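You operate a simulated robot arm through the tools that you are given. There is no shell and no other tool. Be economical: measure what you need, move in short steps, check, and stop when the job is done.

Carry out the task below with a simulated robot arm. There is one attempt and no reset: what you move stays moved.

TASK
Cap the tube in the press, rack it, then give tube 26 a purple cap.
Fine: the first tube goes into the middle groove of the teal rack; tube 26 stays in the press cradle; set the press latch back to HELD.
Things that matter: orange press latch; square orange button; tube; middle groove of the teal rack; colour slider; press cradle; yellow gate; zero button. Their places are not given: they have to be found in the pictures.

It is judged by the outcome, as a careful person would: the job done as asked, and still so three seconds after it is handed in. It fails if anything else is knocked over, pushed out of place, dropped, spilled or broken.

THE ROBOT
A 7-joint arm with a two-finger parallel gripper, fixed in place. Base frame: the origin is at the foot of the arm, x ahead of it, y to its left, z up. Lengths are in mm, angles in rad, forces in N, time in s.
With the tool pointing down near the work surface it reaches from about 300 to 700 mm from the base axis. Its first joint turns from -1.152 to 1.152 rad. Payload 1.57 kg.
Tool frame: the origin (TCP) lies between the finger pads and is the grasp point; the fingertips stand 30 mm ahead of it; z points along the fingers, y is the line along which they close. The gripper opens to 110 mm. The fingers are 24 mm wide and 12 mm thick; the gripper's body (48 by 112 mm) begins 78 mm behind the TCP.
Orientation is that of the tool frame in the base frame, as a unit quaternion [w, x, y, z]. With the fingers straight down and closing along the base's y, the tool's x points along the base's -x, its y along +y and its z along -z.

THE INTERFACE
- The arm moves only by the tool nudge_tool. Its argument "series" is a list that holds one entry, the list of rows, each a list of 7 numbers: the shift along the tool's x, y, z in mm, then the turn, a rotation vector about the tool's x, y, z in rad, then the opening, from 0 (shut) to 1 (fully open). In form: [[[tx, ty, tz, ax, ay, az, grip], ...]]. A call has 1 to 20 rows; each row shifts and turns the commanded pose from where the row before left it, along the tool's axes as they then stand. A row lasts 0.2 s, in which the tool goes at most 50 mm and 0.15 rad; a call with a longer step from one row to the next is refused whole, and so is a gripper value outside its range. A pose out of reach is approached as far as the arm can. The call stops where the force on the tool passes 70 N (or 10 N more than at its start, if that is more) or the arm is blocked; 0.2 s more then pass. The fingers move at their own pace (about 108 mm/s each) and stop on an object; they squeeze with about 27 N. The grip force told is the motor's: it shows also when the fingers shut on nothing. Time passes only in rows, and 0.2 s behind the last, so rows that do not move let the fingers close. It gives the time, the measured TCP pose, the force on the tool (base axes), the opening and the grip force at its end, in the units of the frame above (readings bear some noise).
- Cameras (640 x 400 px; columns grow to the right, rows downward): "scene" is fixed at [155.4, -384.3, 1405.2]; the picture's right is [0.85, -0.53, 0.00], its down [-0.30, -0.47, -0.83] and it looks along [0.44, 0.70, -0.56] (base axes); focal length 313 px, centre (320, 200). "wrist" rides on the gripper at [-36, 0, -80] in the tool frame; the picture's right is [0.00, -1.00, 0.00], its down [0.97, 0.00, -0.24] and it looks along [0.24, 0.00, 0.97] (tool axes); focal length 218 px, centre (320, 200).
- grab_frame(camera): a new picture of that camera. No time passes.
- pixel_to_xyz(camera, pixels): there is no depth. For up to 12 entries [column, row, z] of the newest picture of that camera ("zoom" is the newest enlarged one), the place [x, y] in the base frame at which the ray of that pixel passes the height z, good to about 3 mm. No time passes.
- close_up(camera, box): a new picture of the part [left, top, right, bottom] of that camera's present view, enlarged. No time passes.
- hand_in(): hands the job in; it is judged then, once.

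Work in short steps. Measure before you move; look again where a grasp or a placing could have gone wrong, and mend it. You have 80 turns and 46 pictures in all, the two below and enlarged ones among them. Open the gripper and draw the arm clear of the work before you hand the job in, unless the task says otherwise; then end with one line.

The tools are called after ">>>" by a JSON object that holds its "api" and its "payload". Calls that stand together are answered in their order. nudge_tool: Moves the arm, as the interface text tells. Its arguments: {"type":"object","properties":{"series":{"type":"array","items":{"type":"array","items":{"type":"array","items":{"type":"number"}}}}},"required":["series"]} The other tools are called the same way: grab_frame (camera) takes a picture; pixel_to_xyz (camera, pixels) gives the place at which the rays of pixels pass given heights; close_up (camera, box) takes an enlarged picture of a part of a camera's view; hand_in () hands the job in.

At the start:

```text
time: 0.0
ee_pos: [314.1, 112.7, 1220.8]
ee_rot: [0.0, -0.001, 1.0, 0.0]
wrist_force: [-0.4, -0.7, 0.3]
finger_gap: 109.8
grip_force: 0.1
```

scene: 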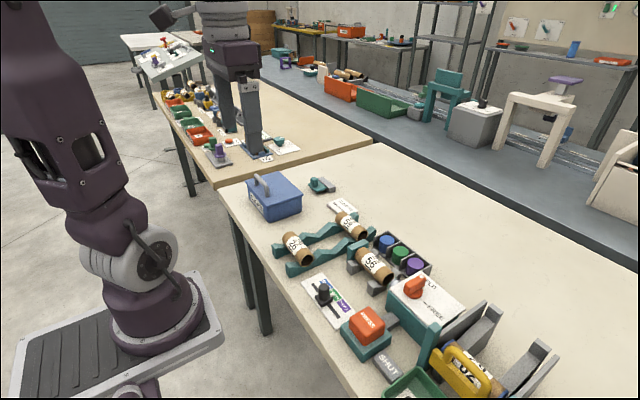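
wrist: 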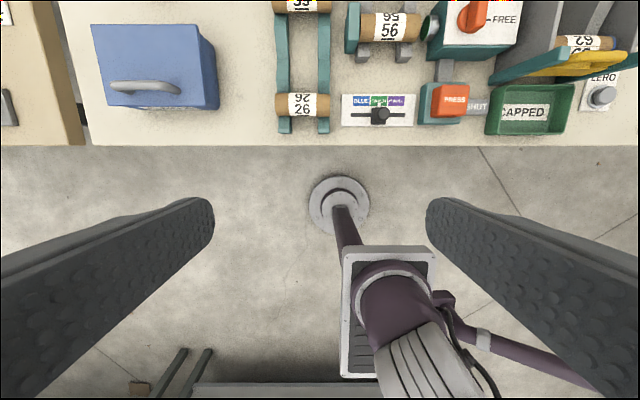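

The pictures show the press area around scene (330-560, 230-400). I take enlarged views to read it.

>>> {"api": "close_up", "payload": {"camera": "scene", "box": [260, 180, 450, 300]}}

>>> {"api": "close_up", "payload": {"camera": "scene", "box": [300, 260, 570, 400]}}

>>> {"api": "close_up", "payload": {"camera": "wrist", "box": [260, 0, 640, 150]}}

```text
3.33 times, centred on (355, 240) of scene
```

zoom: 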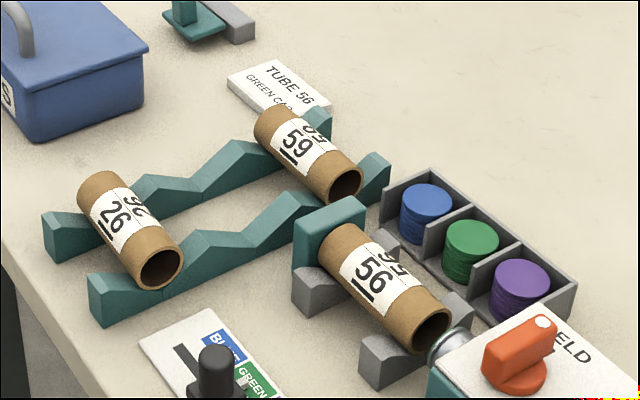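

```text
2.37 times, centred on (435, 330) of scene
```

zoom: 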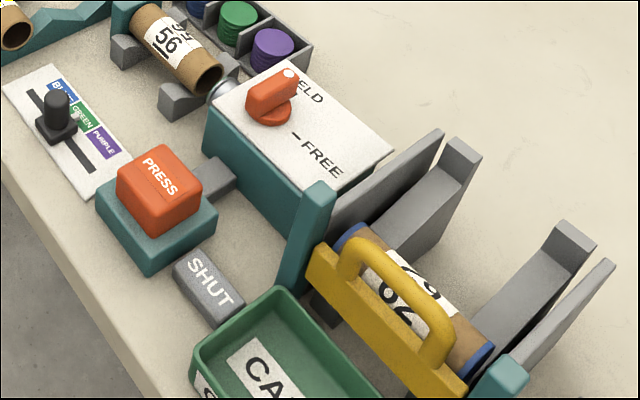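

```text
1.68 times, centred on (450, 75) of wrist
```

zoom: 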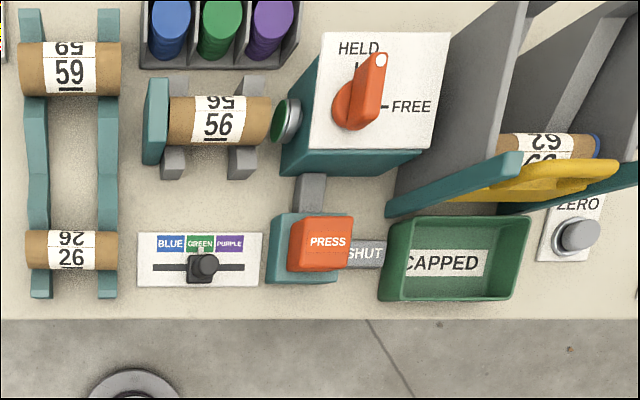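

I locate the things from the newest wrist and scene views before moving.

>>> {"api": "pixel_to_xyz", "payload": {"camera": "wrist", "pixels": [[303, 105, 870], [390, 27, 870], [380, 115, 860], [450, 100, 880], [474, 17, 930], [530, 108, 850], [602, 95, 850], [580, 60, 900]]}}

>>> {"api": "pixel_to_xyz", "payload": {"camera": "scene", "pixels": [[297, 248, 870], [350, 226, 870], [374, 265, 870], [323, 293, 870], [366, 325, 880], [414, 288, 930], [387, 243, 860], [400, 255, 860], [415, 265, 860], [465, 370, 900], [318, 185, 850], [342, 206, 835]]}}

```text
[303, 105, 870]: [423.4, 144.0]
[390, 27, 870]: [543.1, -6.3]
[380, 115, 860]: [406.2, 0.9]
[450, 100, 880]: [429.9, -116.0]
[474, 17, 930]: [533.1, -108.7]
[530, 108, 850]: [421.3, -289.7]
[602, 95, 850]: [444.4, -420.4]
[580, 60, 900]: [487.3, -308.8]
```

```text
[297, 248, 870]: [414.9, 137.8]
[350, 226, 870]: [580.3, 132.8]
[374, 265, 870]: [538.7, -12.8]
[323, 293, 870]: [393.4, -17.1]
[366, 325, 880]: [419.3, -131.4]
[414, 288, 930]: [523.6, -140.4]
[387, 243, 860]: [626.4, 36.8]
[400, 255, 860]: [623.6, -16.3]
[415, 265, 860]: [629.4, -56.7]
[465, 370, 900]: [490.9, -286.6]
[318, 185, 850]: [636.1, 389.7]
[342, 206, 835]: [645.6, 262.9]
```

Moving above the press for a top view with the wrist camera.

>>> {"api": "nudge_tool", "payload": {"series": [[[-33, -20.5, 3, 0, 0, 0, 1], [-33, -20.5, 3, 0, 0, 0, 1], [-33, -20.5, 3, 0, 0, 0, 1], [-33, -20.5, 3, 0, 0, 0, 1], [-33, -20.5, 3, 0, 0, 0, 1], [-33, -20.5, 3, 0, 0, 0, 1], [-33, -20.5, 3, 0, 0, 0, 1]]]}}

>>> {"api": "grab_frame", "payload": {"camera": "wrist"}}

```text
time: 1.6
ee_pos: [544.4, -30.6, 1199.1]
ee_rot: [0.0, 0.0, 1.0, -0.001]
wrist_force: [-0.3, 1.1, 0.1]
finger_gap: 110.0
grip_force: 0.0
```

```text
40 pictures are left
```

wrist: 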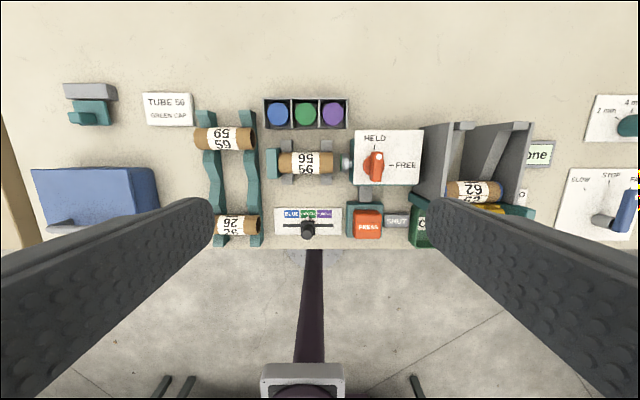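

>>> {"api": "close_up", "payload": {"camera": "wrist", "box": [180, 80, 440, 255]}}

>>> {"api": "close_up", "payload": {"camera": "wrist", "box": [400, 70, 640, 255]}}

>>> {"api": "pixel_to_xyz", "payload": {"camera": "wrist", "pixels": [[233, 138, 875], [237, 225, 875], [306, 162, 875], [308, 229, 870], [367, 225, 885], [375, 163, 930], [278, 113, 860], [306, 113, 860], [333, 113, 860], [475, 190, 890]]}}

```text
2.29 times, centred on (310, 168) of wrist
```

zoom: 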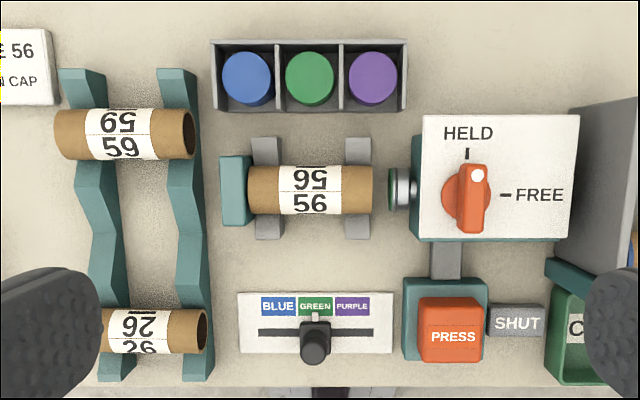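

```text
2.16 times, centred on (520, 162) of wrist
```

zoom: 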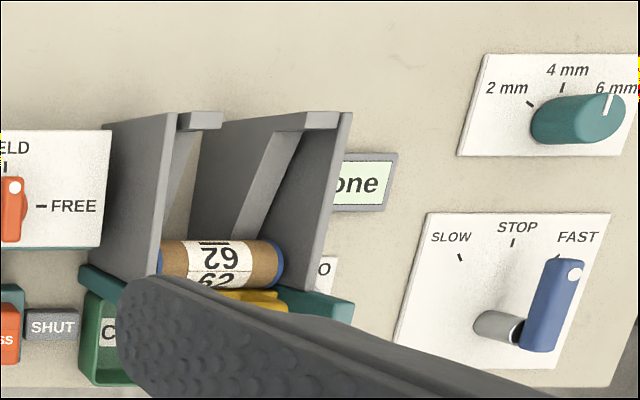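

```text
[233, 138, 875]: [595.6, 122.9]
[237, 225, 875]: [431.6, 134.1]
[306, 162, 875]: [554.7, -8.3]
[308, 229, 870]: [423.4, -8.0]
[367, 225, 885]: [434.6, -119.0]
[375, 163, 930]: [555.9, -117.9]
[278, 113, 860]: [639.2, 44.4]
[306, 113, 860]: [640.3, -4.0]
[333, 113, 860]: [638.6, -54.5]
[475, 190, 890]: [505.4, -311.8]
```

The latch dot points at HELD, slider at GREEN, and the card says tube 56 gets a green cap. There is a display "…one" and SHUT tab that I want to read, so I move to y≈-230.

>>> {"api": "nudge_tool", "payload": {"series": [[[10, -45, 20, 0, 0, 0, 1], [10, -45, 20, 0, 0, 0, 1], [10, -45, 20, 0, 0, 0, 1], [10, -45, 20, 0, 0, 0, 1], [10, -45, 0, 0, 0, 0, 0.5]]]}}

>>> {"api": "grab_frame", "payload": {"camera": "wrist"}}

>>> {"api": "close_up", "payload": {"camera": "wrist", "box": [180, 60, 440, 222]}}

```text
refused: row 1 steps farther than a row can; nothing moved
```

```text
37 pictures are left
```

wrist: 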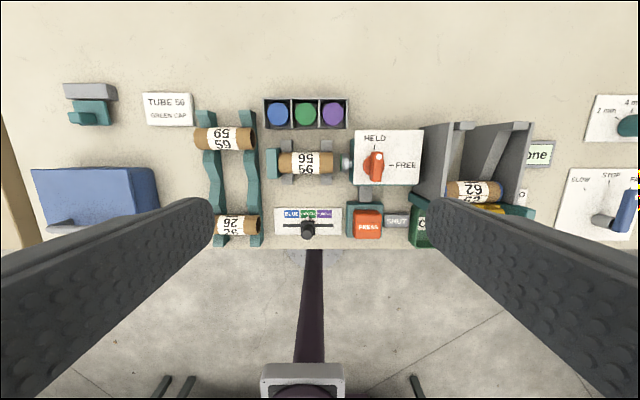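

```text
2.46 times, centred on (310, 141) of wrist
```

zoom: 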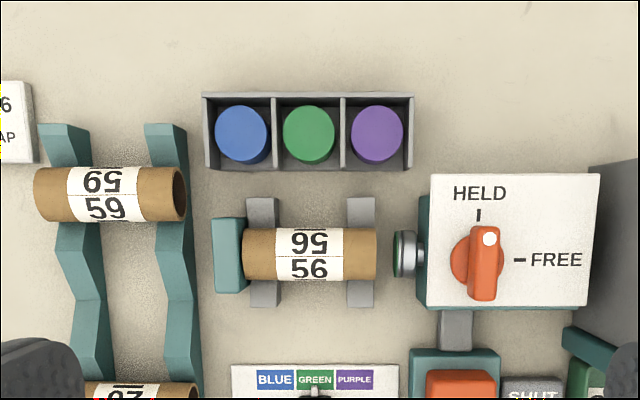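

The step was too long; I repeat it with smaller rows (the ram face already looks green).

>>> {"api": "nudge_tool", "payload": {"series": [[[8, -40, 16, 0, 0, 0, 1], [8, -40, 16, 0, 0, 0, 1], [8, -40, 16, 0, 0, 0, 1], [8, -40, 16, 0, 0, 0, 1], [8, -40, 0, 0, 0, 0, 0.5]]]}}

>>> {"api": "close_up", "payload": {"camera": "wrist", "box": [180, 40, 500, 240]}}

```text
time: 2.8
ee_pos: [504.4, -229.7, 1137.0]
ee_rot: [0.0, -0.001, 1.0, -0.001]
wrist_force: [0.6, -0.6, -0.5]
finger_gap: 55.0
grip_force: 0.0
```

```text
2.00 times, centred on (340, 140) of wrist
```

zoom: 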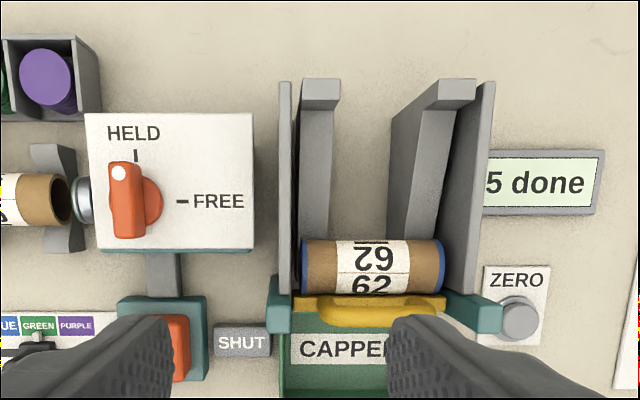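

The display reads "5 done", the gate holds tube 62 (leave alone). The button top triangulates to about (430,-122,866). I go above it with the fingers shut, keeping the latch as is for the first press.

>>> {"api": "nudge_tool", "payload": {"series": [[[12.2, 18.1, 32, 0, 0, 0, 0], [12.2, 18.1, 32, 0, 0, 0, 0], [12.2, 18.1, 32, 0, 0, 0, 0], [12.2, 18.1, 32, 0, 0, 0, 0], [12.2, 18.1, 32, 0, 0, 0, 0], [12.2, 18.1, 32, 0, 0, 0, 0], [0, 0, 0, 0, 0, 0, 0]]]}}

>>> {"api": "grab_frame", "payload": {"camera": "wrist"}}

>>> {"api": "close_up", "payload": {"camera": "scene", "box": [300, 200, 500, 400]}}

```text
time: 4.4
ee_pos: [433.2, -123.3, 943.7]
ee_rot: [0.0, 0.0, 1.0, 0.0]
wrist_force: [-0.8, 0.9, -0.7]
finger_gap: 0.2
grip_force: 21.2
```

```text
34 pictures are left
```

wrist: 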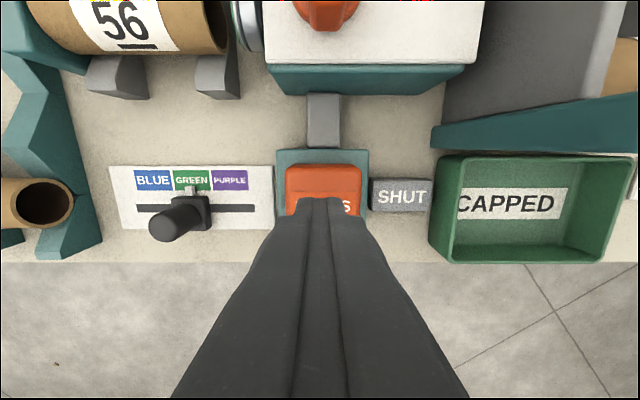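

```text
2.00 times, centred on (400, 300) of scene
```

zoom: 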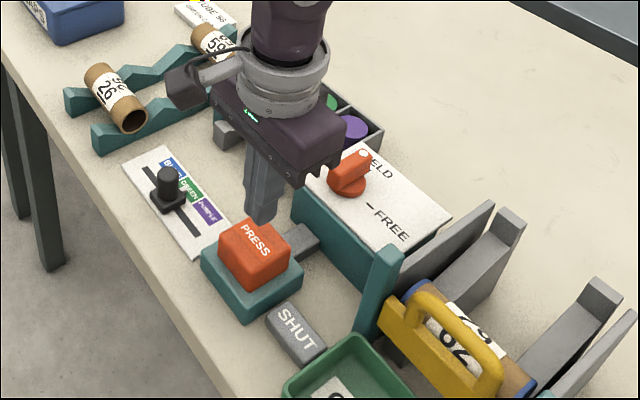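

Fingers sit above the button. I press down with small steps until force shows.

>>> {"api": "nudge_tool", "payload": {"series": [[[0, 0, 12, 0, 0, 0, 0], [0, 0, 12, 0, 0, 0, 0], [0, 0, 8, 0, 0, 0, 0], [0, 0, 5, 0, 0, 0, 0], [0, 0, 4, 0, 0, 0, 0], [0, 0, 3, 0, 0, 0, 0]]]}}

```text
time: 5.5
ee_pos: [433.2, -119.2, 908.3]
ee_rot: [0.002, 0.0, 1.0, 0.001]
wrist_force: [-7.4, 5.3, 29.7]
finger_gap: 0.2
grip_force: 21.2
stopped in row 5: the force on the tool passed its limit (the readings are from after the stop); the commanded pose is now the measured one
```

The button took the force limit at tip z≈878. I look at what happened.

>>> {"api": "nudge_tool", "payload": {"series": [[[0, 0, -15, 0, 0, 0, 0], [0, 0, -15, 0, 0, 0, 0], [0, 0, -15, 0, 0, 0, 0], [0, 0, -20, 0, 0, 0, 0], [0, 0, -20, 0, 0, 0, 0]]]}}

>>> {"api": "grab_frame", "payload": {"camera": "wrist"}}

```text
time: 6.7
ee_pos: [435.3, -120.6, 990.4]
ee_rot: [0.002, 0.0, 1.0, 0.0]
wrist_force: [0.2, 0.5, 0.3]
finger_gap: 0.2
grip_force: 21.3
```

```text
32 pictures are left
```

wrist: 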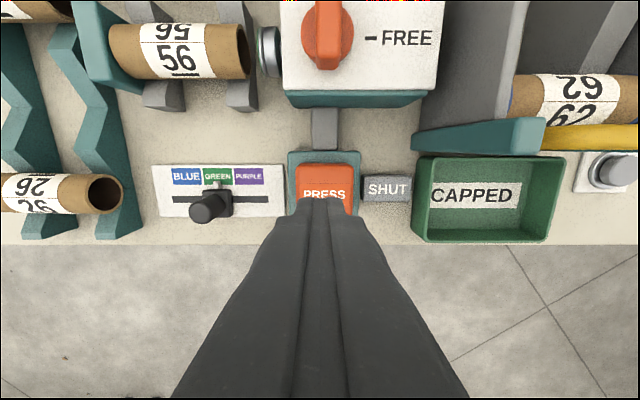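

Nothing happened with the latch HELD, so it must be FREE first. The latch bar triangulates to about (545,-123), top z≈925, long axis along x; I move above it with the fingers open about 50 mm.

>>> {"api": "nudge_tool", "payload": {"series": [[[-27.5, -0.6, -3, 0, 0, 0, 0.45], [-27.5, -0.6, -3, 0, 0, 0, 0.45], [-27.5, -0.6, 0, 0, 0, 0, 0.45], [-27.5, -0.6, 0, 0, 0, 0, 0.45], [0, 0, 0, 0, 0, 0, 0.45]]]}}

>>> {"api": "grab_frame", "payload": {"camera": "wrist"}}

>>> {"api": "grab_frame", "payload": {"camera": "scene"}}

```text
time: 7.9
ee_pos: [544.5, -123.0, 996.3]
ee_rot: [0.002, 0.0, 1.0, 0.0]
wrist_force: [-0.2, -0.1, 0.0]
finger_gap: 49.7
grip_force: 0.1
```

```text
31 pictures are left
```

wrist: 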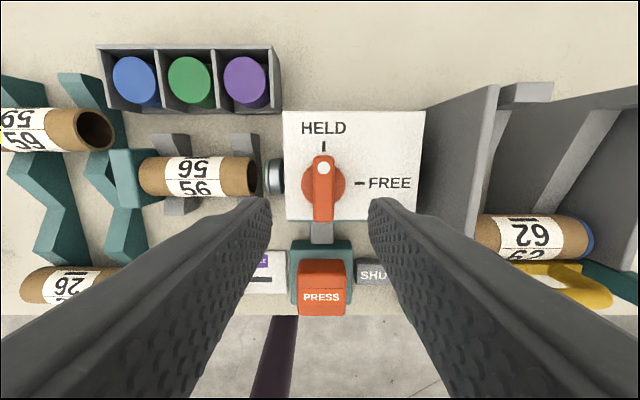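

```text
30 pictures are left
```

scene: 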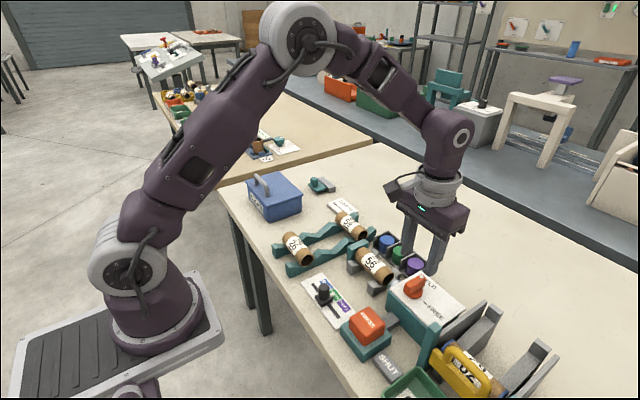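

The bar is centred at pixel (322,187), so the pivot is about (550,-124). I lower over it and close.

>>> {"api": "nudge_tool", "payload": {"series": [[[-5, -1, 18, 0, 0, 0, 0.45], [0, 0, 18, 0, 0, 0, 0.45], [0, 0, 12, 0, 0, 0, 0.45], [0, 0, 8, 0, 0, 0, 0.45], [0, 0, 0, 0, 0, 0, 0], [0, 0, 0, 0, 0, 0, 0]]]}}

```text
time: 9.3
ee_pos: [547.7, -126.3, 942.2]
ee_rot: [0.003, 0.001, 1.0, -0.003]
wrist_force: [1.6, -24.8, -6.2]
finger_gap: 15.7
grip_force: 31.1
```

The bar is held (15.7 mm). Now I turn clockwise seen from above (+ about tool z) in steps, easing the side load a little.

>>> {"api": "nudge_tool", "payload": {"series": [[[0, -2, 0, 0, 0, 0.1, 0], [0, 0, 0, 0, 0, 0.14, 0], [0, 0, 0, 0, 0, 0.14, 0], [0, 0, 0, 0, 0, 0.14, 0], [0, 0, 0, 0, 0, 0.14, 0]]]}}

```text
time: 10.5
ee_pos: [547.1, -124.8, 942.8]
ee_rot: [0.003, 0.325, 0.946, 0.0]
wrist_force: [-7.6, -13.1, -1.1]
finger_gap: 16.1
grip_force: 30.7
```

>>> {"api": "nudge_tool", "payload": {"series": [[[0, 0, 0, 0, 0, 0.13, 0], [0, 0, 0, 0, 0, 0.13, 0], [0, 0, 0, 0, 0, 0.13, 0], [0, 0, 0, 0, 0, 0.13, 0], [0, 0, 0, 0, 0, 0.13, 0], [0, 0, 0, 0, 0, 0.13, 0], [0, 0, 0, 0, 0, 0.13, 0]]]}}

>>> {"api": "close_up", "payload": {"camera": "scene", "box": [340, 220, 500, 320]}}

```text
time: 12.1
ee_pos: [547.4, -125.3, 942.3]
ee_rot: [0.001, 0.708, 0.707, 0.0]
wrist_force: [-7.9, -9.0, -11.0]
finger_gap: 16.1
grip_force: 31.5
```

```text
4.00 times, centred on (420, 270) of scene
```

zoom: 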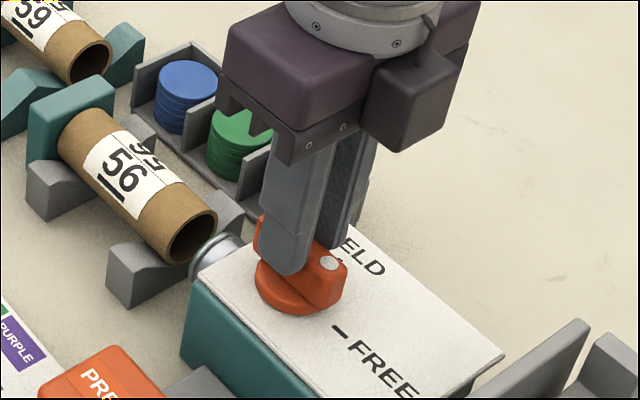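

The bar now points to FREE. I let go, lift, and turn back.

>>> {"api": "nudge_tool", "payload": {"series": [[[0, 0, 0, 0, 0, 0, 0.4], [0, 0, 0, 0, 0, 0, 0.4], [0, 0, -25, 0, 0, 0, 0.4], [0, 0, -30, 0, 0, 0, 0.4], [0, 0, 0, 0, 0, -0.143, 0.3], [0, 0, 0, 0, 0, -0.143, 0.3], [0, 0, 0, 0, 0, -0.143, 0], [0, 0, 0, 0, 0, -0.143, 0], [0, 0, 0, 0, 0, -0.143, 0], [0, 0, 0, 0, 0, -0.143, 0], [0, 0, 0, 0, 0, -0.143, 0], [0, 0, 0, 0, 0, -0.143, 0], [0, 0, 0, 0, 0, -0.143, 0], [0, 0, 0, 0, 0, -0.143, 0], [0, 0, 0, 0, 0, -0.143, 0], [28, 1, 0, 0, 0, 0, 0], [28, 1, 0, 0, 0, 0, 0], [28, 1, 0, 0, 0, 0, 0], [28, 1, 0, 0, 0, 0, 0]]]}}

>>> {"api": "grab_frame", "payload": {"camera": "wrist"}}

```text
time: 16.1
ee_pos: [435.4, -120.6, 997.4]
ee_rot: [0.002, 0.0, 1.0, 0.0]
wrist_force: [0.0, -1.1, 0.6]
finger_gap: 0.0
grip_force: 21.2
```

```text
28 pictures are left
```

wrist: 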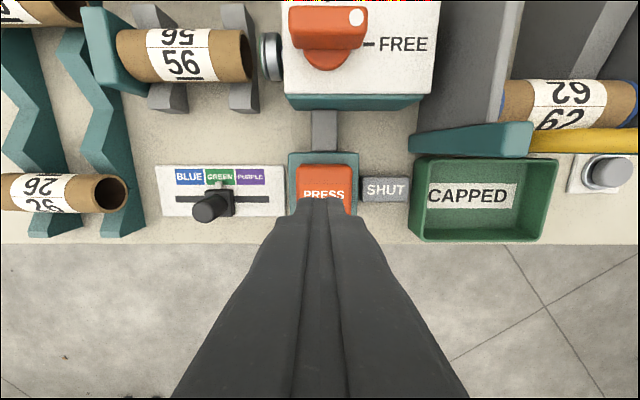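

Latch is at FREE. I press the button again.

>>> {"api": "nudge_tool", "payload": {"series": [[[0, 0, 25, 0, 0, 0, 0], [0, 0, 25, 0, 0, 0, 0], [0, 0, 20, 0, 0, 0, 0], [0, 0, 8, 0, 0, 0, 0], [0, 0, 4, 0, 0, 0, 0], [0, 0, 4, 0, 0, 0, 0], [0, 0, 4, 0, 0, 0, 0], [0, 0, 4, 0, 0, 0, 0]]]}}

>>> {"api": "close_up", "payload": {"camera": "scene", "box": [300, 220, 500, 345]}}

```text
time: 17.9
ee_pos: [436.8, -122.1, 903.5]
ee_rot: [0.003, 0.0, 1.0, 0.0]
wrist_force: [0.1, 2.5, 5.2]
finger_gap: 0.1
grip_force: 21.2
```

```text
3.20 times, centred on (400, 282) of scene
```

zoom: 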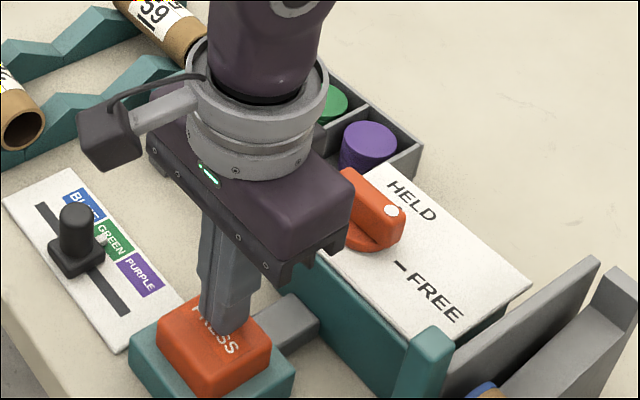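

Now the button gives way (tip z≈873, little force), unlike before. I press on.

>>> {"api": "nudge_tool", "payload": {"series": [[[0, 0, 3, 0, 0, 0, 0], [0, 0, 3, 0, 0, 0, 0], [0, 0, 3, 0, 0, 0, 0], [0, 0, 3, 0, 0, 0, 0], [0, 0, 3, 0, 0, 0, 0]]]}}

```text
time: 19.1
ee_pos: [435.9, -122.7, 886.4]
ee_rot: [0.002, -0.001, 1.0, 0.0]
wrist_force: [2.0, -1.6, 9.7]
finger_gap: 0.0
grip_force: 20.7
```

>>> {"api": "nudge_tool", "payload": {"series": [[[0, 0, 3, 0, 0, 0, 0], [0, 0, 3, 0, 0, 0, 0], [0, 0, 3, 0, 0, 0, 0], [0, 0, 3, 0, 0, 0, 0]]]}}

>>> {"api": "grab_frame", "payload": {"camera": "wrist"}}

```text
time: 19.5
ee_pos: [436.5, -121.4, 888.8]
ee_rot: [0.002, -0.001, 1.0, -0.001]
wrist_force: [-7.4, 3.8, 27.0]
finger_gap: 0.0
grip_force: 20.7
stopped in row 2: the force on the tool passed its limit (the readings are from after the stop); the commanded pose is now the measured one
```

```text
26 pictures are left
```

wrist: 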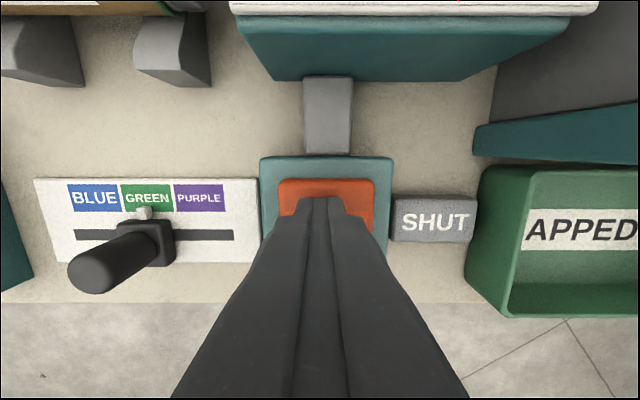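

The button is bottomed. I lift off and look at the tube.

>>> {"api": "nudge_tool", "payload": {"series": [[[0, 0, -15, 0, 0, 0, 0], [0, 0, -25, 0, 0, 0, 0], [0, 0, -30, 0, 0, 0, 0], [-15, 30, -30, 0, 0, 0, 0], [-15, 40, -15, 0, 0, 0, 0.4], [0, 0, 0, 0, 0, 0, 0.4]]]}}

>>> {"api": "grab_frame", "payload": {"camera": "wrist"}}

```text
time: 20.9
ee_pos: [462.5, -50.7, 1002.4]
ee_rot: [0.003, -0.001, 1.0, -0.001]
wrist_force: [-0.2, -0.1, 0.1]
finger_gap: 43.8
grip_force: 0.1
```

```text
25 pictures are left
```

wrist: 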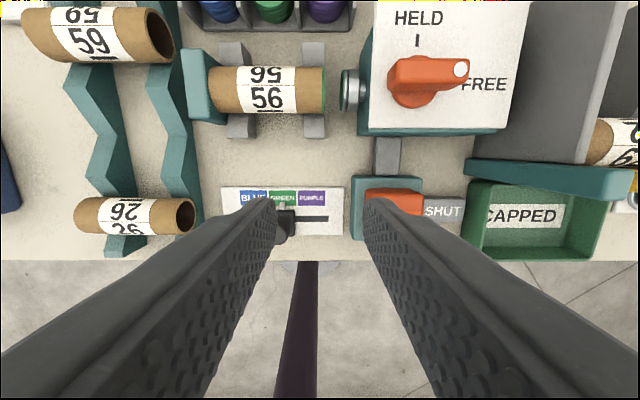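

Tube 56 shows a green rim at its right end. I check closely both ends and measure.

>>> {"api": "close_up", "payload": {"camera": "wrist", "box": [160, 30, 400, 180]}}

>>> {"api": "close_up", "payload": {"camera": "scene", "box": [260, 195, 420, 295]}}

>>> {"api": "pixel_to_xyz", "payload": {"camera": "wrist", "pixels": [[210, 90, 872], [326, 90, 872], [134, 217, 872], [79, 215, 872], [193, 215, 872], [267, 67, 872], [267, 113, 872], [85, 145, 850], [166, 145, 850]]}}

```text
2.67 times, centred on (280, 105) of wrist
```

zoom: 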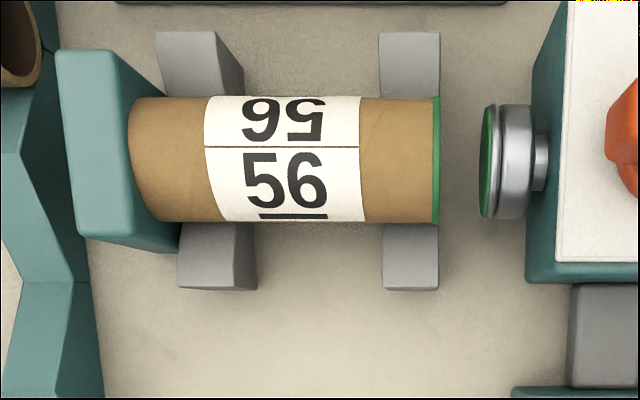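

```text
4.00 times, centred on (340, 245) of scene
```

zoom: 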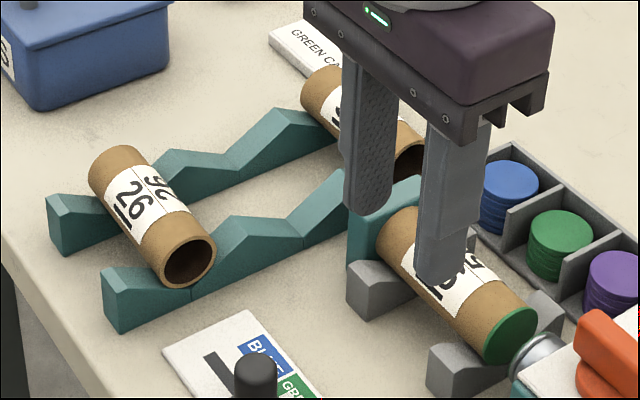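

```text
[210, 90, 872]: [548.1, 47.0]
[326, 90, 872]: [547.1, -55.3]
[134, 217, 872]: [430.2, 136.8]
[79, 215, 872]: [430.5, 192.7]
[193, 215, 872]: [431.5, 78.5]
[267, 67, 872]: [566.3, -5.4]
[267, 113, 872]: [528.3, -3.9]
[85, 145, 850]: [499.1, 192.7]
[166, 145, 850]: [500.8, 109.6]
```

The green cap is on (end face green in the scene zoom). Tube axis about (549, 0, 857), along y. I look closely at the rack to find the middle groove.

>>> {"api": "close_up", "payload": {"camera": "wrist", "box": [10, 0, 250, 260]}}

```text
1.54 times, centred on (130, 130) of wrist
```

zoom: 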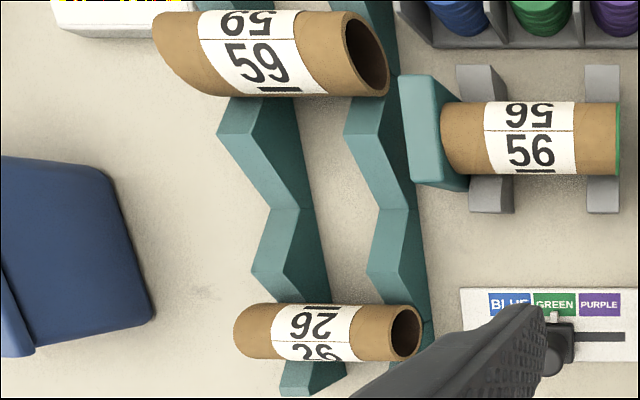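

The middle groove valley is at x≈510, y≈144 (between tubes 26 and 59). I move over tube 56 and turn the tool 90° so the fingers close across the tube.

>>> {"api": "nudge_tool", "payload": {"series": [[[-28.8, 15.6, 0, 0, 0, 0, 0.55], [-28.8, 15.6, 0, 0, 0, 0, 0.55], [-28.8, 15.6, 0, 0, 0, 0, 0.55], [0, 0, 0, 0, 0, 0.1428, 0.55], [0, 0, 0, 0, 0, 0.1428, 0.55], [0, 0, 0, 0, 0, 0.1428, 0.55], [0, 0, 0, 0, 0, 0.1428, 0.55], [0, 0, 0, 0, 0, 0.1428, 0.55], [0, 0, 0, 0, 0, 0.1428, 0.55], [0, 0, 0, 0, 0, 0.1428, 0.55], [0, 0, 0, 0, 0, 0.1428, 0.55], [0, 0, 0, 0, 0, 0.1428, 0.55], [0, 0, 0, 0, 0, 0.1428, 0.55], [0, 0, 0, 0, 0, 0.1428, 0.55], [0, 0, 0, 0, 0, 0, 0.55]]]}}

>>> {"api": "grab_frame", "payload": {"camera": "wrist"}}

```text
time: 24.1
ee_pos: [552.1, -3.5, 1003.2]
ee_rot: [0.003, 0.707, 0.707, 0.001]
wrist_force: [1.2, 0.1, 0.5]
finger_gap: 60.6
grip_force: 0.0
```

```text
21 pictures are left
```

wrist: 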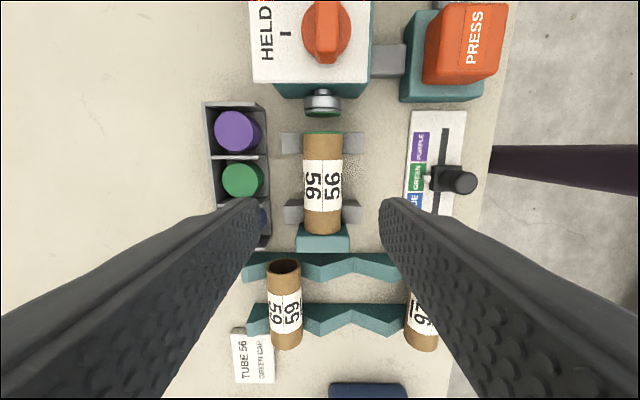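

The tube is at column 323 (x≈549), centred on y≈-3.5. I lower and grip.

>>> {"api": "nudge_tool", "payload": {"series": [[[0, -3, 35, 0, 0, 0, 0.55], [0, 0, 35, 0, 0, 0, 0.55], [0, 0, 30, 0, 0, 0, 0.55], [0, 0, 20, 0, 0, 0, 0.55], [0, 0, 12, 0, 0, 0, 0.55], [0, 0, 0, 0, 0, 0, 0.2], [0, 0, 0, 0, 0, 0, 0.2]]]}}

```text
time: 25.7
ee_pos: [550.2, -3.8, 868.6]
ee_rot: [0.002, 0.706, 0.708, 0.001]
wrist_force: [-2.1, -1.0, 1.2]
finger_gap: 38.4
grip_force: 26.7
```

Held at 38.4 mm. I lift, carry to above the middle groove (510,144), and check.

>>> {"api": "nudge_tool", "payload": {"series": [[[0, 0, -20, 0, 0, 0, 0.2], [0, 0, -30, 0, 0, 0, 0.2], [0, 0, -30, 0, 0, 0, 0.2], [0, 0, -20, 0, 0, 0, 0.2], [29.6, -8, 0, 0, 0, 0, 0.2], [29.6, -8, 0, 0, 0, 0, 0.2], [29.6, -8, 0, 0, 0, 0, 0.2], [29.6, -8, 0, 0, 0, 0, 0.2], [29.6, -8, 0, 0, 0, 0, 0.2], [0, 0, 0, 0, 0, 0, 0.2]]]}}

>>> {"api": "grab_frame", "payload": {"camera": "wrist"}}

>>> {"api": "close_up", "payload": {"camera": "scene", "box": [240, 170, 440, 295]}}

```text
time: 27.9
ee_pos: [508.8, 145.2, 970.9]
ee_rot: [0.004, 0.707, 0.707, 0.002]
wrist_force: [-0.2, -1.3, -0.3]
finger_gap: 38.1
grip_force: 27.2
```

```text
20 pictures are left
```

wrist: 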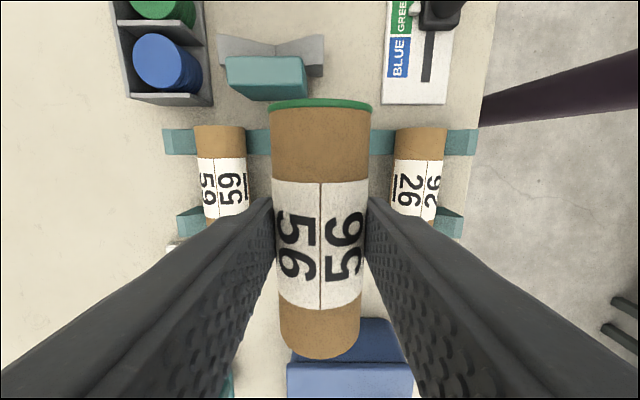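

```text
3.20 times, centred on (340, 232) of scene
```

zoom: 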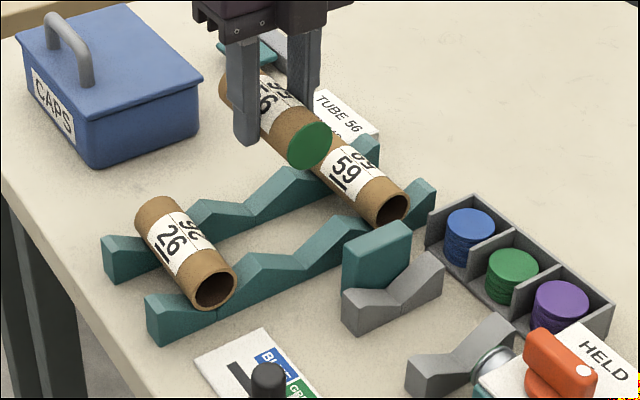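

Tubes 59 and 26 appear symmetric about column 320, so x is right; bars span y≈106 and 177. I shift y by -3 and lower carefully.

>>> {"api": "nudge_tool", "payload": {"series": [[[-3, 1, 25, 0, 0, 0, 0.2], [0, 0, 25, 0, 0, 0, 0.2], [0, 0, 20, 0, 0, 0, 0.2], [0, 0, 14, 0, 0, 0, 0.2], [0, 0, 5, 0, 0, 0, 0.2], [0, 0, 2, 0, 0, 0, 0.2], [0, 0, 2, 0, 0, 0, 0.2]]]}}

```text
time: 29.5
ee_pos: [510.2, 138.1, 877.5]
ee_rot: [0.003, 0.706, 0.708, 0.002]
wrist_force: [0.5, -0.4, 0.1]
finger_gap: 38.3
grip_force: 27.0
```

>>> {"api": "nudge_tool", "payload": {"series": [[[1, 0, 2, 0, 0, 0, 0.2], [1, 0, 2, 0, 0, 0, 0.2], [0, 0, 2, 0, 0, 0, 0.2]]]}}

>>> {"api": "close_up", "payload": {"camera": "scene", "box": [260, 190, 400, 290]}}

```text
time: 30.3
ee_pos: [511.3, 142.1, 870.9]
ee_rot: [0.003, 0.706, 0.708, 0.001]
wrist_force: [-0.2, 0.4, -0.4]
finger_gap: 38.5
grip_force: 27.0
```

```text
4.00 times, centred on (330, 240) of scene
```

zoom: 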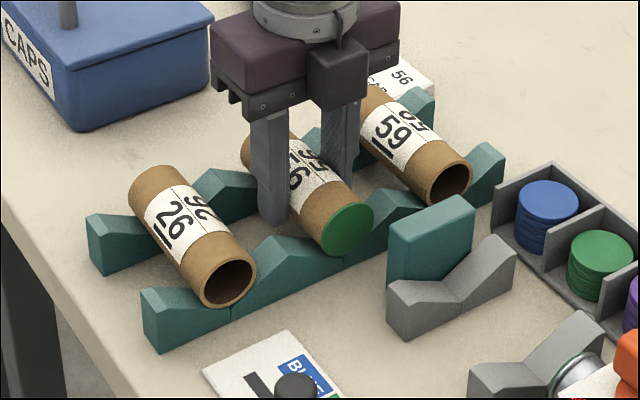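

Nearly in the groove; I lower a little further watching for contact.

>>> {"api": "nudge_tool", "payload": {"series": [[[0, 0, 1.5, 0, 0, 0, 0.2], [0, 0, 1.5, 0, 0, 0, 0.2], [0, 0, 0, 0, 0, 0, 0.2]]]}}

```text
time: 31.1
ee_pos: [511.0, 142.5, 868.1]
ee_rot: [0.003, 0.706, 0.708, 0.002]
wrist_force: [-0.1, -0.1, 0.3]
finger_gap: 38.4
grip_force: 27.0
```

>>> {"api": "nudge_tool", "payload": {"series": [[[0, 0, 1, 0, 0, 0, 0.2], [0, 0, 1, 0, 0, 0, 0.2], [0, 0, 0, 0, 0, 0, 0.2]]]}}

```text
time: 31.9
ee_pos: [509.5, 142.9, 867.4]
ee_rot: [0.003, 0.706, 0.708, 0.002]
wrist_force: [-7.0, 1.1, 31.0]
finger_gap: 38.5
grip_force: 26.9
```

Contact (31 N up): the tube is seated. I release and lift straight up.

>>> {"api": "nudge_tool", "payload": {"series": [[[0, 0, -1, 0, 0, 0, 0.2], [0, 0, 0, 0, 0, 0, 0.45], [0, 0, 0, 0, 0, 0, 0.5], [0, 0, -20, 0, 0, 0, 0.5], [0, 0, -40, 0, 0, 0, 0.5], [0, 0, -40, 0, 0, 0, 0.5], [0, 0, -20, 0, 0, 0, 0.5], [0, 0, 0, 0, 0, 0, 0.5]]]}}

>>> {"api": "grab_frame", "payload": {"camera": "wrist"}}

>>> {"api": "close_up", "payload": {"camera": "scene", "box": [260, 190, 460, 315]}}

```text
time: 33.7
ee_pos: [509.9, 140.9, 986.2]
ee_rot: [0.002, 0.707, 0.707, 0.001]
wrist_force: [-0.4, -0.5, 0.1]
finger_gap: 54.8
grip_force: 0.1
```

```text
17 pictures are left
```

wrist: 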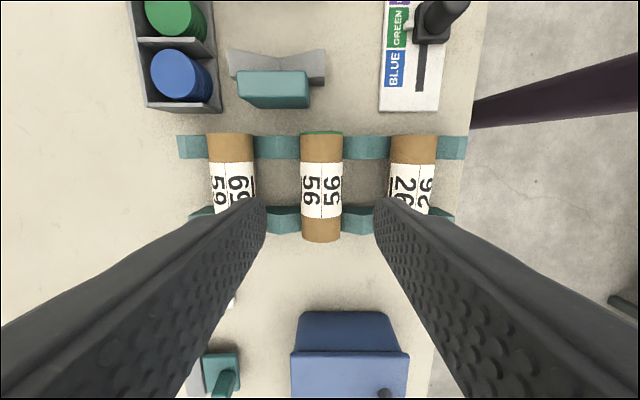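

```text
3.20 times, centred on (360, 252) of scene
```

zoom: 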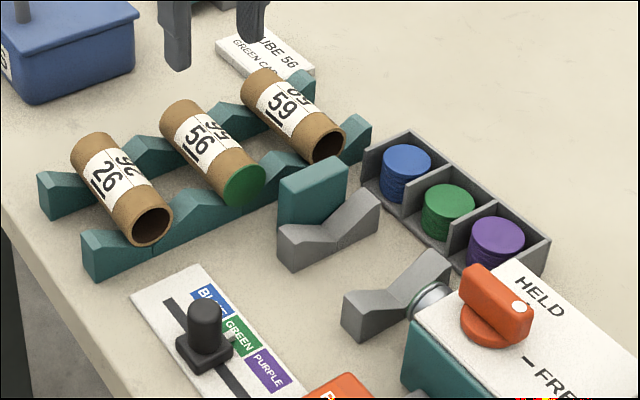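

Tube 56 sits in the middle groove. Next, tube 26 at x≈423: I move above it.

>>> {"api": "nudge_tool", "payload": {"series": [[[0, -29, 0, 0, 0, 0, 0.55], [0, -29, 0, 0, 0, 0, 0.55], [0, -29, 0, 0, 0, 0, 0.55], [0, 0, 0, 0, 0, 0, 0.55]]]}}

>>> {"api": "grab_frame", "payload": {"camera": "wrist"}}

```text
time: 34.7
ee_pos: [422.4, 140.9, 986.0]
ee_rot: [0.002, 0.706, 0.708, 0.002]
wrist_force: [-1.4, -0.5, -0.6]
finger_gap: 60.3
grip_force: 0.0
```

```text
15 pictures are left
```

wrist: 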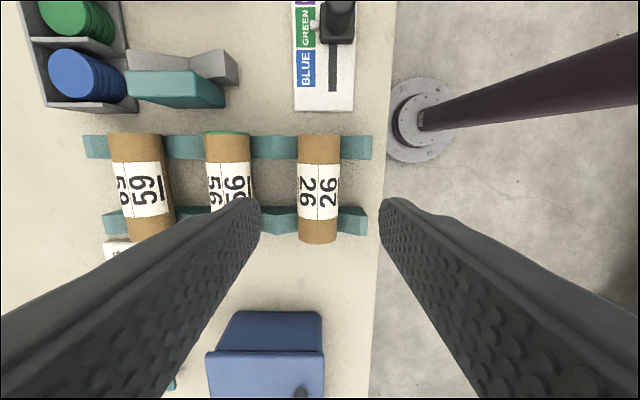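

Tube 26 at column 318 (x≈424, centre y≈145). I lower and grip.

>>> {"api": "nudge_tool", "payload": {"series": [[[3, 1.5, 35, 0, 0, 0, 0.55], [0, 0, 35, 0, 0, 0, 0.55], [0, 0, 28, 0, 0, 0, 0.55], [0, 0, 18, 0, 0, 0, 0.55], [0, 0, 0, 0, 0, 0, 0.2], [0, 0, 0, 0, 0, 0, 0.2]]]}}

```text
time: 36.1
ee_pos: [423.1, 145.0, 869.2]
ee_rot: [0.002, 0.707, 0.707, 0.001]
wrist_force: [-0.4, 1.0, -0.2]
finger_gap: 38.5
grip_force: 27.0
```

Held. I lift and carry to above the cradle (549.5,-6).

>>> {"api": "nudge_tool", "payload": {"series": [[[0, 0, -20, 0, 0, 0, 0.2], [0, 0, -35, 0, 0, 0, 0.2], [0, 0, -35, 0, 0, 0, 0.2], [0, 0, -10, 0, 0, 0, 0.2], [-30.2, 25.3, 0, 0, 0, 0, 0.2], [-30.2, 25.3, 0, 0, 0, 0, 0.2], [-30.2, 25.3, 0, 0, 0, 0, 0.2], [-30.2, 25.3, 0, 0, 0, 0, 0.2], [-30.2, 25.3, 0, 0, 0, 0, 0.2], [0, 0, 0, 0, 0, 0, 0.2]]]}}

>>> {"api": "grab_frame", "payload": {"camera": "wrist"}}

>>> {"api": "close_up", "payload": {"camera": "scene", "box": [280, 190, 480, 315]}}

```text
time: 38.3
ee_pos: [554.0, -4.7, 971.3]
ee_rot: [0.003, 0.706, 0.708, 0.002]
wrist_force: [0.4, -0.9, -0.1]
finger_gap: 38.2
grip_force: 26.7
```

```text
14 pictures are left
```

wrist: 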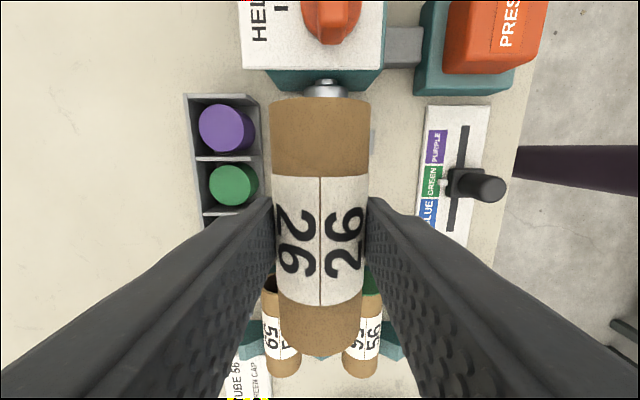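

```text
3.20 times, centred on (380, 252) of scene
```

zoom: 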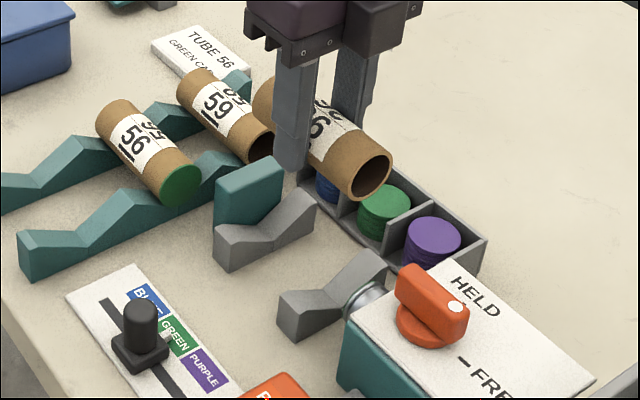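

Ram at column 326, so I shift x by about -4.5 and lower into the cradle.

>>> {"api": "nudge_tool", "payload": {"series": [[[-1, -4.5, 25, 0, 0, 0, 0.2], [0, 0, 30, 0, 0, 0, 0.2], [0, 0, 25, 0, 0, 0, 0.2], [0, 0, 12, 0, 0, 0, 0.2], [0, 0, 3, 0, 0, 0, 0.2], [0, 0, 2, 0, 0, 0, 0.2], [0, 0, 2, 0, 0, 0, 0.2], [0, 0, 0, 0, 0, 0, 0.2]]]}}

>>> {"api": "close_up", "payload": {"camera": "scene", "box": [320, 210, 460, 310]}}

```text
time: 40.1
ee_pos: [549.5, -6.9, 872.0]
ee_rot: [0.003, 0.706, 0.709, 0.001]
wrist_force: [-0.4, -0.5, -0.4]
finger_gap: 38.1
grip_force: 27.1
```

```text
4.00 times, centred on (390, 260) of scene
```

zoom: 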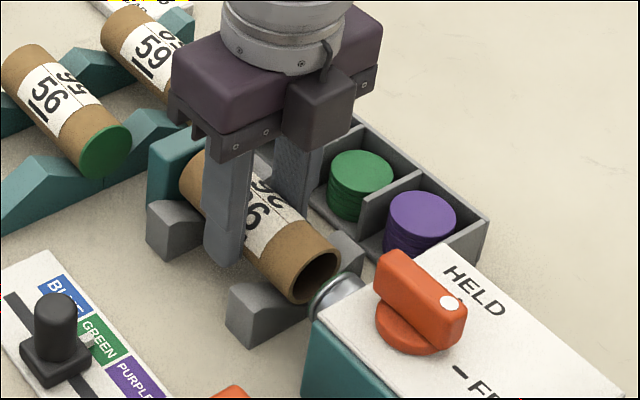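

>>> {"api": "nudge_tool", "payload": {"series": [[[0, 0, 1.5, 0, 0, 0, 0.2], [0, 0, 1.5, 0, 0, 0, 0.2], [0, 0, 1, 0, 0, 0, 0.2], [0, 0, 0, 0, 0, 0, 0.2]]]}}

```text
time: 41.1
ee_pos: [548.3, -7.0, 869.9]
ee_rot: [0.003, 0.706, 0.708, 0.003]
wrist_force: [3.2, -1.6, 10.5]
finger_gap: 38.0
grip_force: 26.9
```

Seated in the cradle (10 N contact). I release, lift, and move above the colour slider.

>>> {"api": "nudge_tool", "payload": {"series": [[[0, 0, 0, 0, 0, 0, 0.5], [0, 0, 0, 0, 0, 0, 0.55], [0, 0, -20, 0, 0, 0, 0.55], [0, 0, -40, 0, 0, 0, 0.55], [0, 0, -40, 0, 0, 0, 0.5], [0, -32, 0, 0, 0, 0, 0.5], [0, -32, 0, 0, 0, 0, 0.5], [0, -32, 0, 0, 0, 0, 0.5], [0, -32, 0, 0, 0, 0, 0.5], [0, 0, 0, 0, 0, 0, 0.5]]]}}

>>> {"api": "grab_frame", "payload": {"camera": "wrist"}}

```text
time: 43.3
ee_pos: [417.1, -7.3, 967.2]
ee_rot: [0.004, 0.705, 0.709, 0.002]
wrist_force: [0.4, 0.8, 0.8]
finger_gap: 54.7
grip_force: 0.1
```

```text
11 pictures are left
```

wrist: 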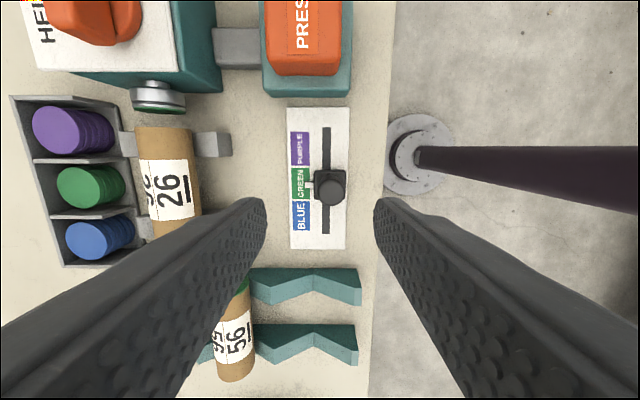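

Slider knob is at about (410,-9), top z≈877; PURPLE lies about 33 mm toward -y. I straddle the post, grip it gently.

>>> {"api": "nudge_tool", "payload": {"series": [[[-1.5, -7, 30, 0, 0, 0, 0.5], [0, 0, 30, 0, 0, 0, 0.5], [0, 0, 18, 0, 0, 0, 0.5], [0, 0, 0, 0, 0, 0, 0], [0, 0, 0, 0, 0, 0, 0]]]}}

```text
time: 44.5
ee_pos: [407.4, -7.1, 885.0]
ee_rot: [0.0, 0.705, 0.709, 0.0]
wrist_force: [-22.1, -1.5, 0.0]
finger_gap: 22.3
grip_force: 34.6
```

Post held (22 mm). I ease x by -2 and slide 33 mm toward PURPLE.

>>> {"api": "nudge_tool", "payload": {"series": [[[-3, -2, 0, 0, 0, 0, 0], [-6, 0, 0, 0, 0, 0, 0], [-6, 0, 0, 0, 0, 0, 0], [-6, 0, 0, 0, 0, 0, 0], [-6, 0, 0, 0, 0, 0, 0], [-6, 0, 0, 0, 0, 0, 0], [0, 0, 0, 0, 0, 0, 0]]]}}

>>> {"api": "close_up", "payload": {"camera": "wrist", "box": [60, 20, 440, 260]}}

```text
time: 46.1
ee_pos: [408.3, -40.8, 889.7]
ee_rot: [0.001, 0.707, 0.707, 0.001]
wrist_force: [-33.4, -3.4, 7.8]
finger_gap: 22.6
grip_force: 34.6
```

```text
1.67 times, centred on (250, 140) of wrist
```

zoom: 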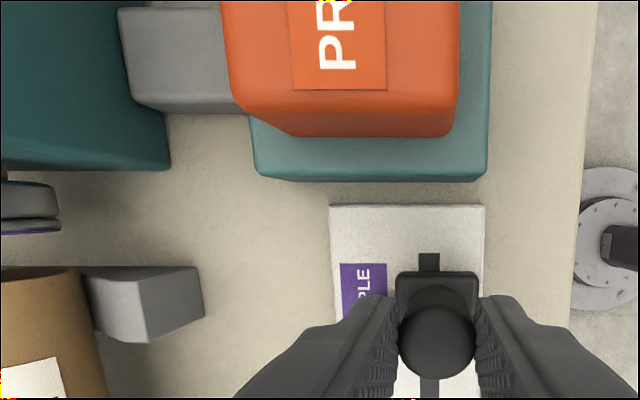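

The ram face now shows purple. I release, lift, move over the button at (434,-121) with fingers shut, and look.

>>> {"api": "nudge_tool", "payload": {"series": [[[0, 0, 0, 0, 0, 0, 0.5], [0, 0, 0, 0, 0, 0, 0.5], [0, 0, -30, 0, 0, 0, 0.5], [0, 0, -35, 0, 0, 0, 0.5], [-27, 8.5, -20, 0, 0, 0, 0], [-27, 8.5, 0, 0, 0, 0, 0], [-26, 8.5, 0, 0, 0, 0, 0], [0, 0, 0, 0, 0, 0, 0]]]}}

>>> {"api": "grab_frame", "payload": {"camera": "wrist"}}

>>> {"api": "close_up", "payload": {"camera": "scene", "box": [300, 210, 480, 350]}}

```text
time: 47.9
ee_pos: [436.1, -120.6, 972.7]
ee_rot: [0.003, 0.706, 0.708, 0.001]
wrist_force: [0.5, -0.3, -0.7]
finger_gap: 0.0
grip_force: 21.5
```

```text
9 pictures are left
```

wrist: 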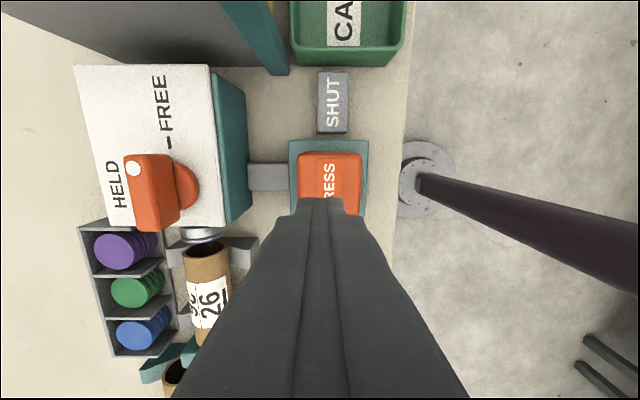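

```text
2.86 times, centred on (390, 280) of scene
```

zoom: 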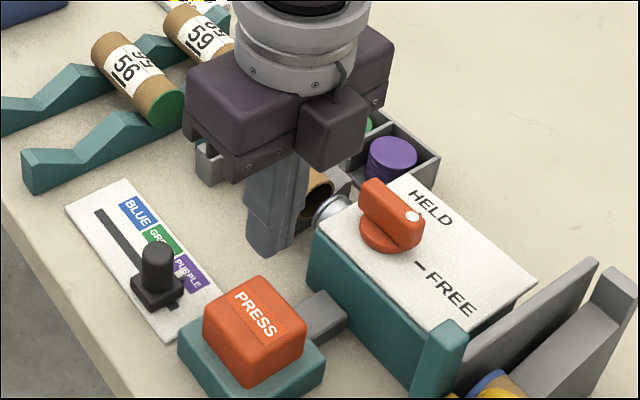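

Slider on PURPLE, tube 26 in cradle, latch FREE. I press the button to the bottom.

>>> {"api": "nudge_tool", "payload": {"series": [[[0, 0, 25, 0, 0, 0, 0], [0, 0, 22, 0, 0, 0, 0], [0, 0, 12, 0, 0, 0, 0], [0, 0, 4, 0, 0, 0, 0], [0, 0, 4, 0, 0, 0, 0], [0, 0, 3, 0, 0, 0, 0], [0, 0, 3, 0, 0, 0, 0], [0, 0, 3, 0, 0, 0, 0], [0, 0, 3, 0, 0, 0, 0], [0, 0, 3, 0, 0, 0, 0], [0, 0, 2, 0, 0, 0, 0], [0, 0, 2, 0, 0, 0, 0], [0, 0, 2, 0, 0, 0, 0], [0, 0, 2, 0, 0, 0, 0], [0, 0, 2, 0, 0, 0, 0]]]}}

```text
time: 50.9
ee_pos: [434.8, -121.9, 887.7]
ee_rot: [0.003, 0.707, 0.707, 0.003]
wrist_force: [-7.9, 3.0, 27.1]
finger_gap: 0.0
grip_force: 20.9
stopped in row 14: the force on the tool passed its limit (the readings are from after the stop); the commanded pose is now the measured one
```

Bottomed as before. I lift and move over the latch, then look at the tube and latch.

>>> {"api": "nudge_tool", "payload": {"series": [[[0, 0, -20, 0, 0, 0, 0], [0, 0, -45, 0, 0, 0, 0], [0, 0, -45, 0, 0, 0, 0], [-1, 28, 0, 0, 0, 0, 0.45], [-1, 28, 0, 0, 0, 0, 0.45], [-1, 28, 0, 0, 0, 0, 0.45], [0, 28, 0, 0, 0, 0, 0.45], [0, 0, 0, 0, 0, 0, 0.45]]]}}

>>> {"api": "grab_frame", "payload": {"camera": "wrist"}}

>>> {"api": "close_up", "payload": {"camera": "scene", "box": [300, 210, 480, 350]}}

```text
time: 52.7
ee_pos: [545.8, -125.7, 996.7]
ee_rot: [0.003, 0.706, 0.708, 0.003]
wrist_force: [0.3, 0.1, 0.3]
finger_gap: 49.6
grip_force: 0.1
```

```text
7 pictures are left
```

wrist: 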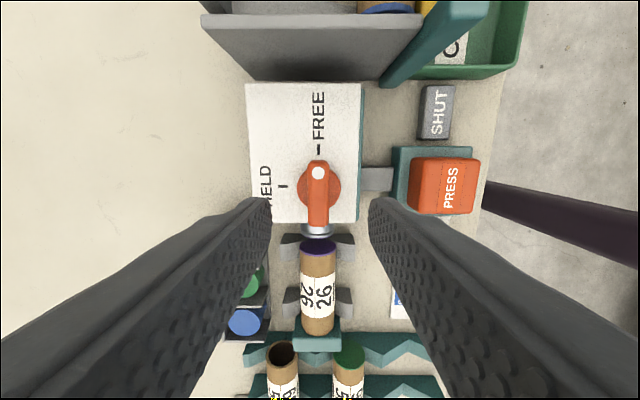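

```text
2.86 times, centred on (390, 280) of scene
```

zoom: 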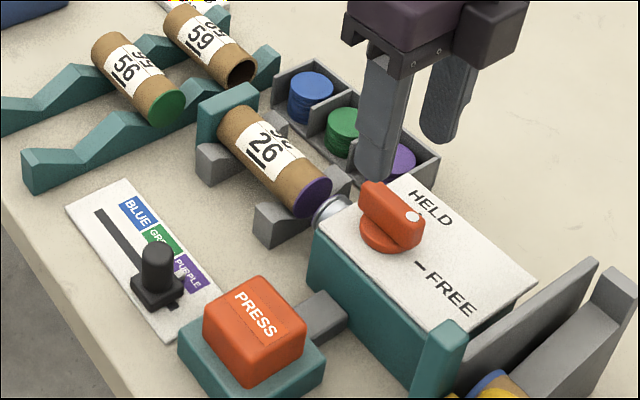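

Tube 26 now has a purple cap. The latch bar lies along y, centred under the fingers; I lower, grip and check.

>>> {"api": "nudge_tool", "payload": {"series": [[[0, 1, 20, 0, 0, 0, 0.45], [0, 0, 18, 0, 0, 0, 0.45], [0, 0, 12, 0, 0, 0, 0.45], [0, 0, 5, 0, 0, 0, 0.45], [0, 0, 0, 0, 0, 0, 0], [0, 0, 0, 0, 0, 0, 0]]]}}

```text
time: 54.1
ee_pos: [548.2, -125.5, 942.7]
ee_rot: [0.002, 0.707, 0.708, 0.003]
wrist_force: [-3.0, -1.3, 1.9]
finger_gap: 15.8
grip_force: 31.5
```

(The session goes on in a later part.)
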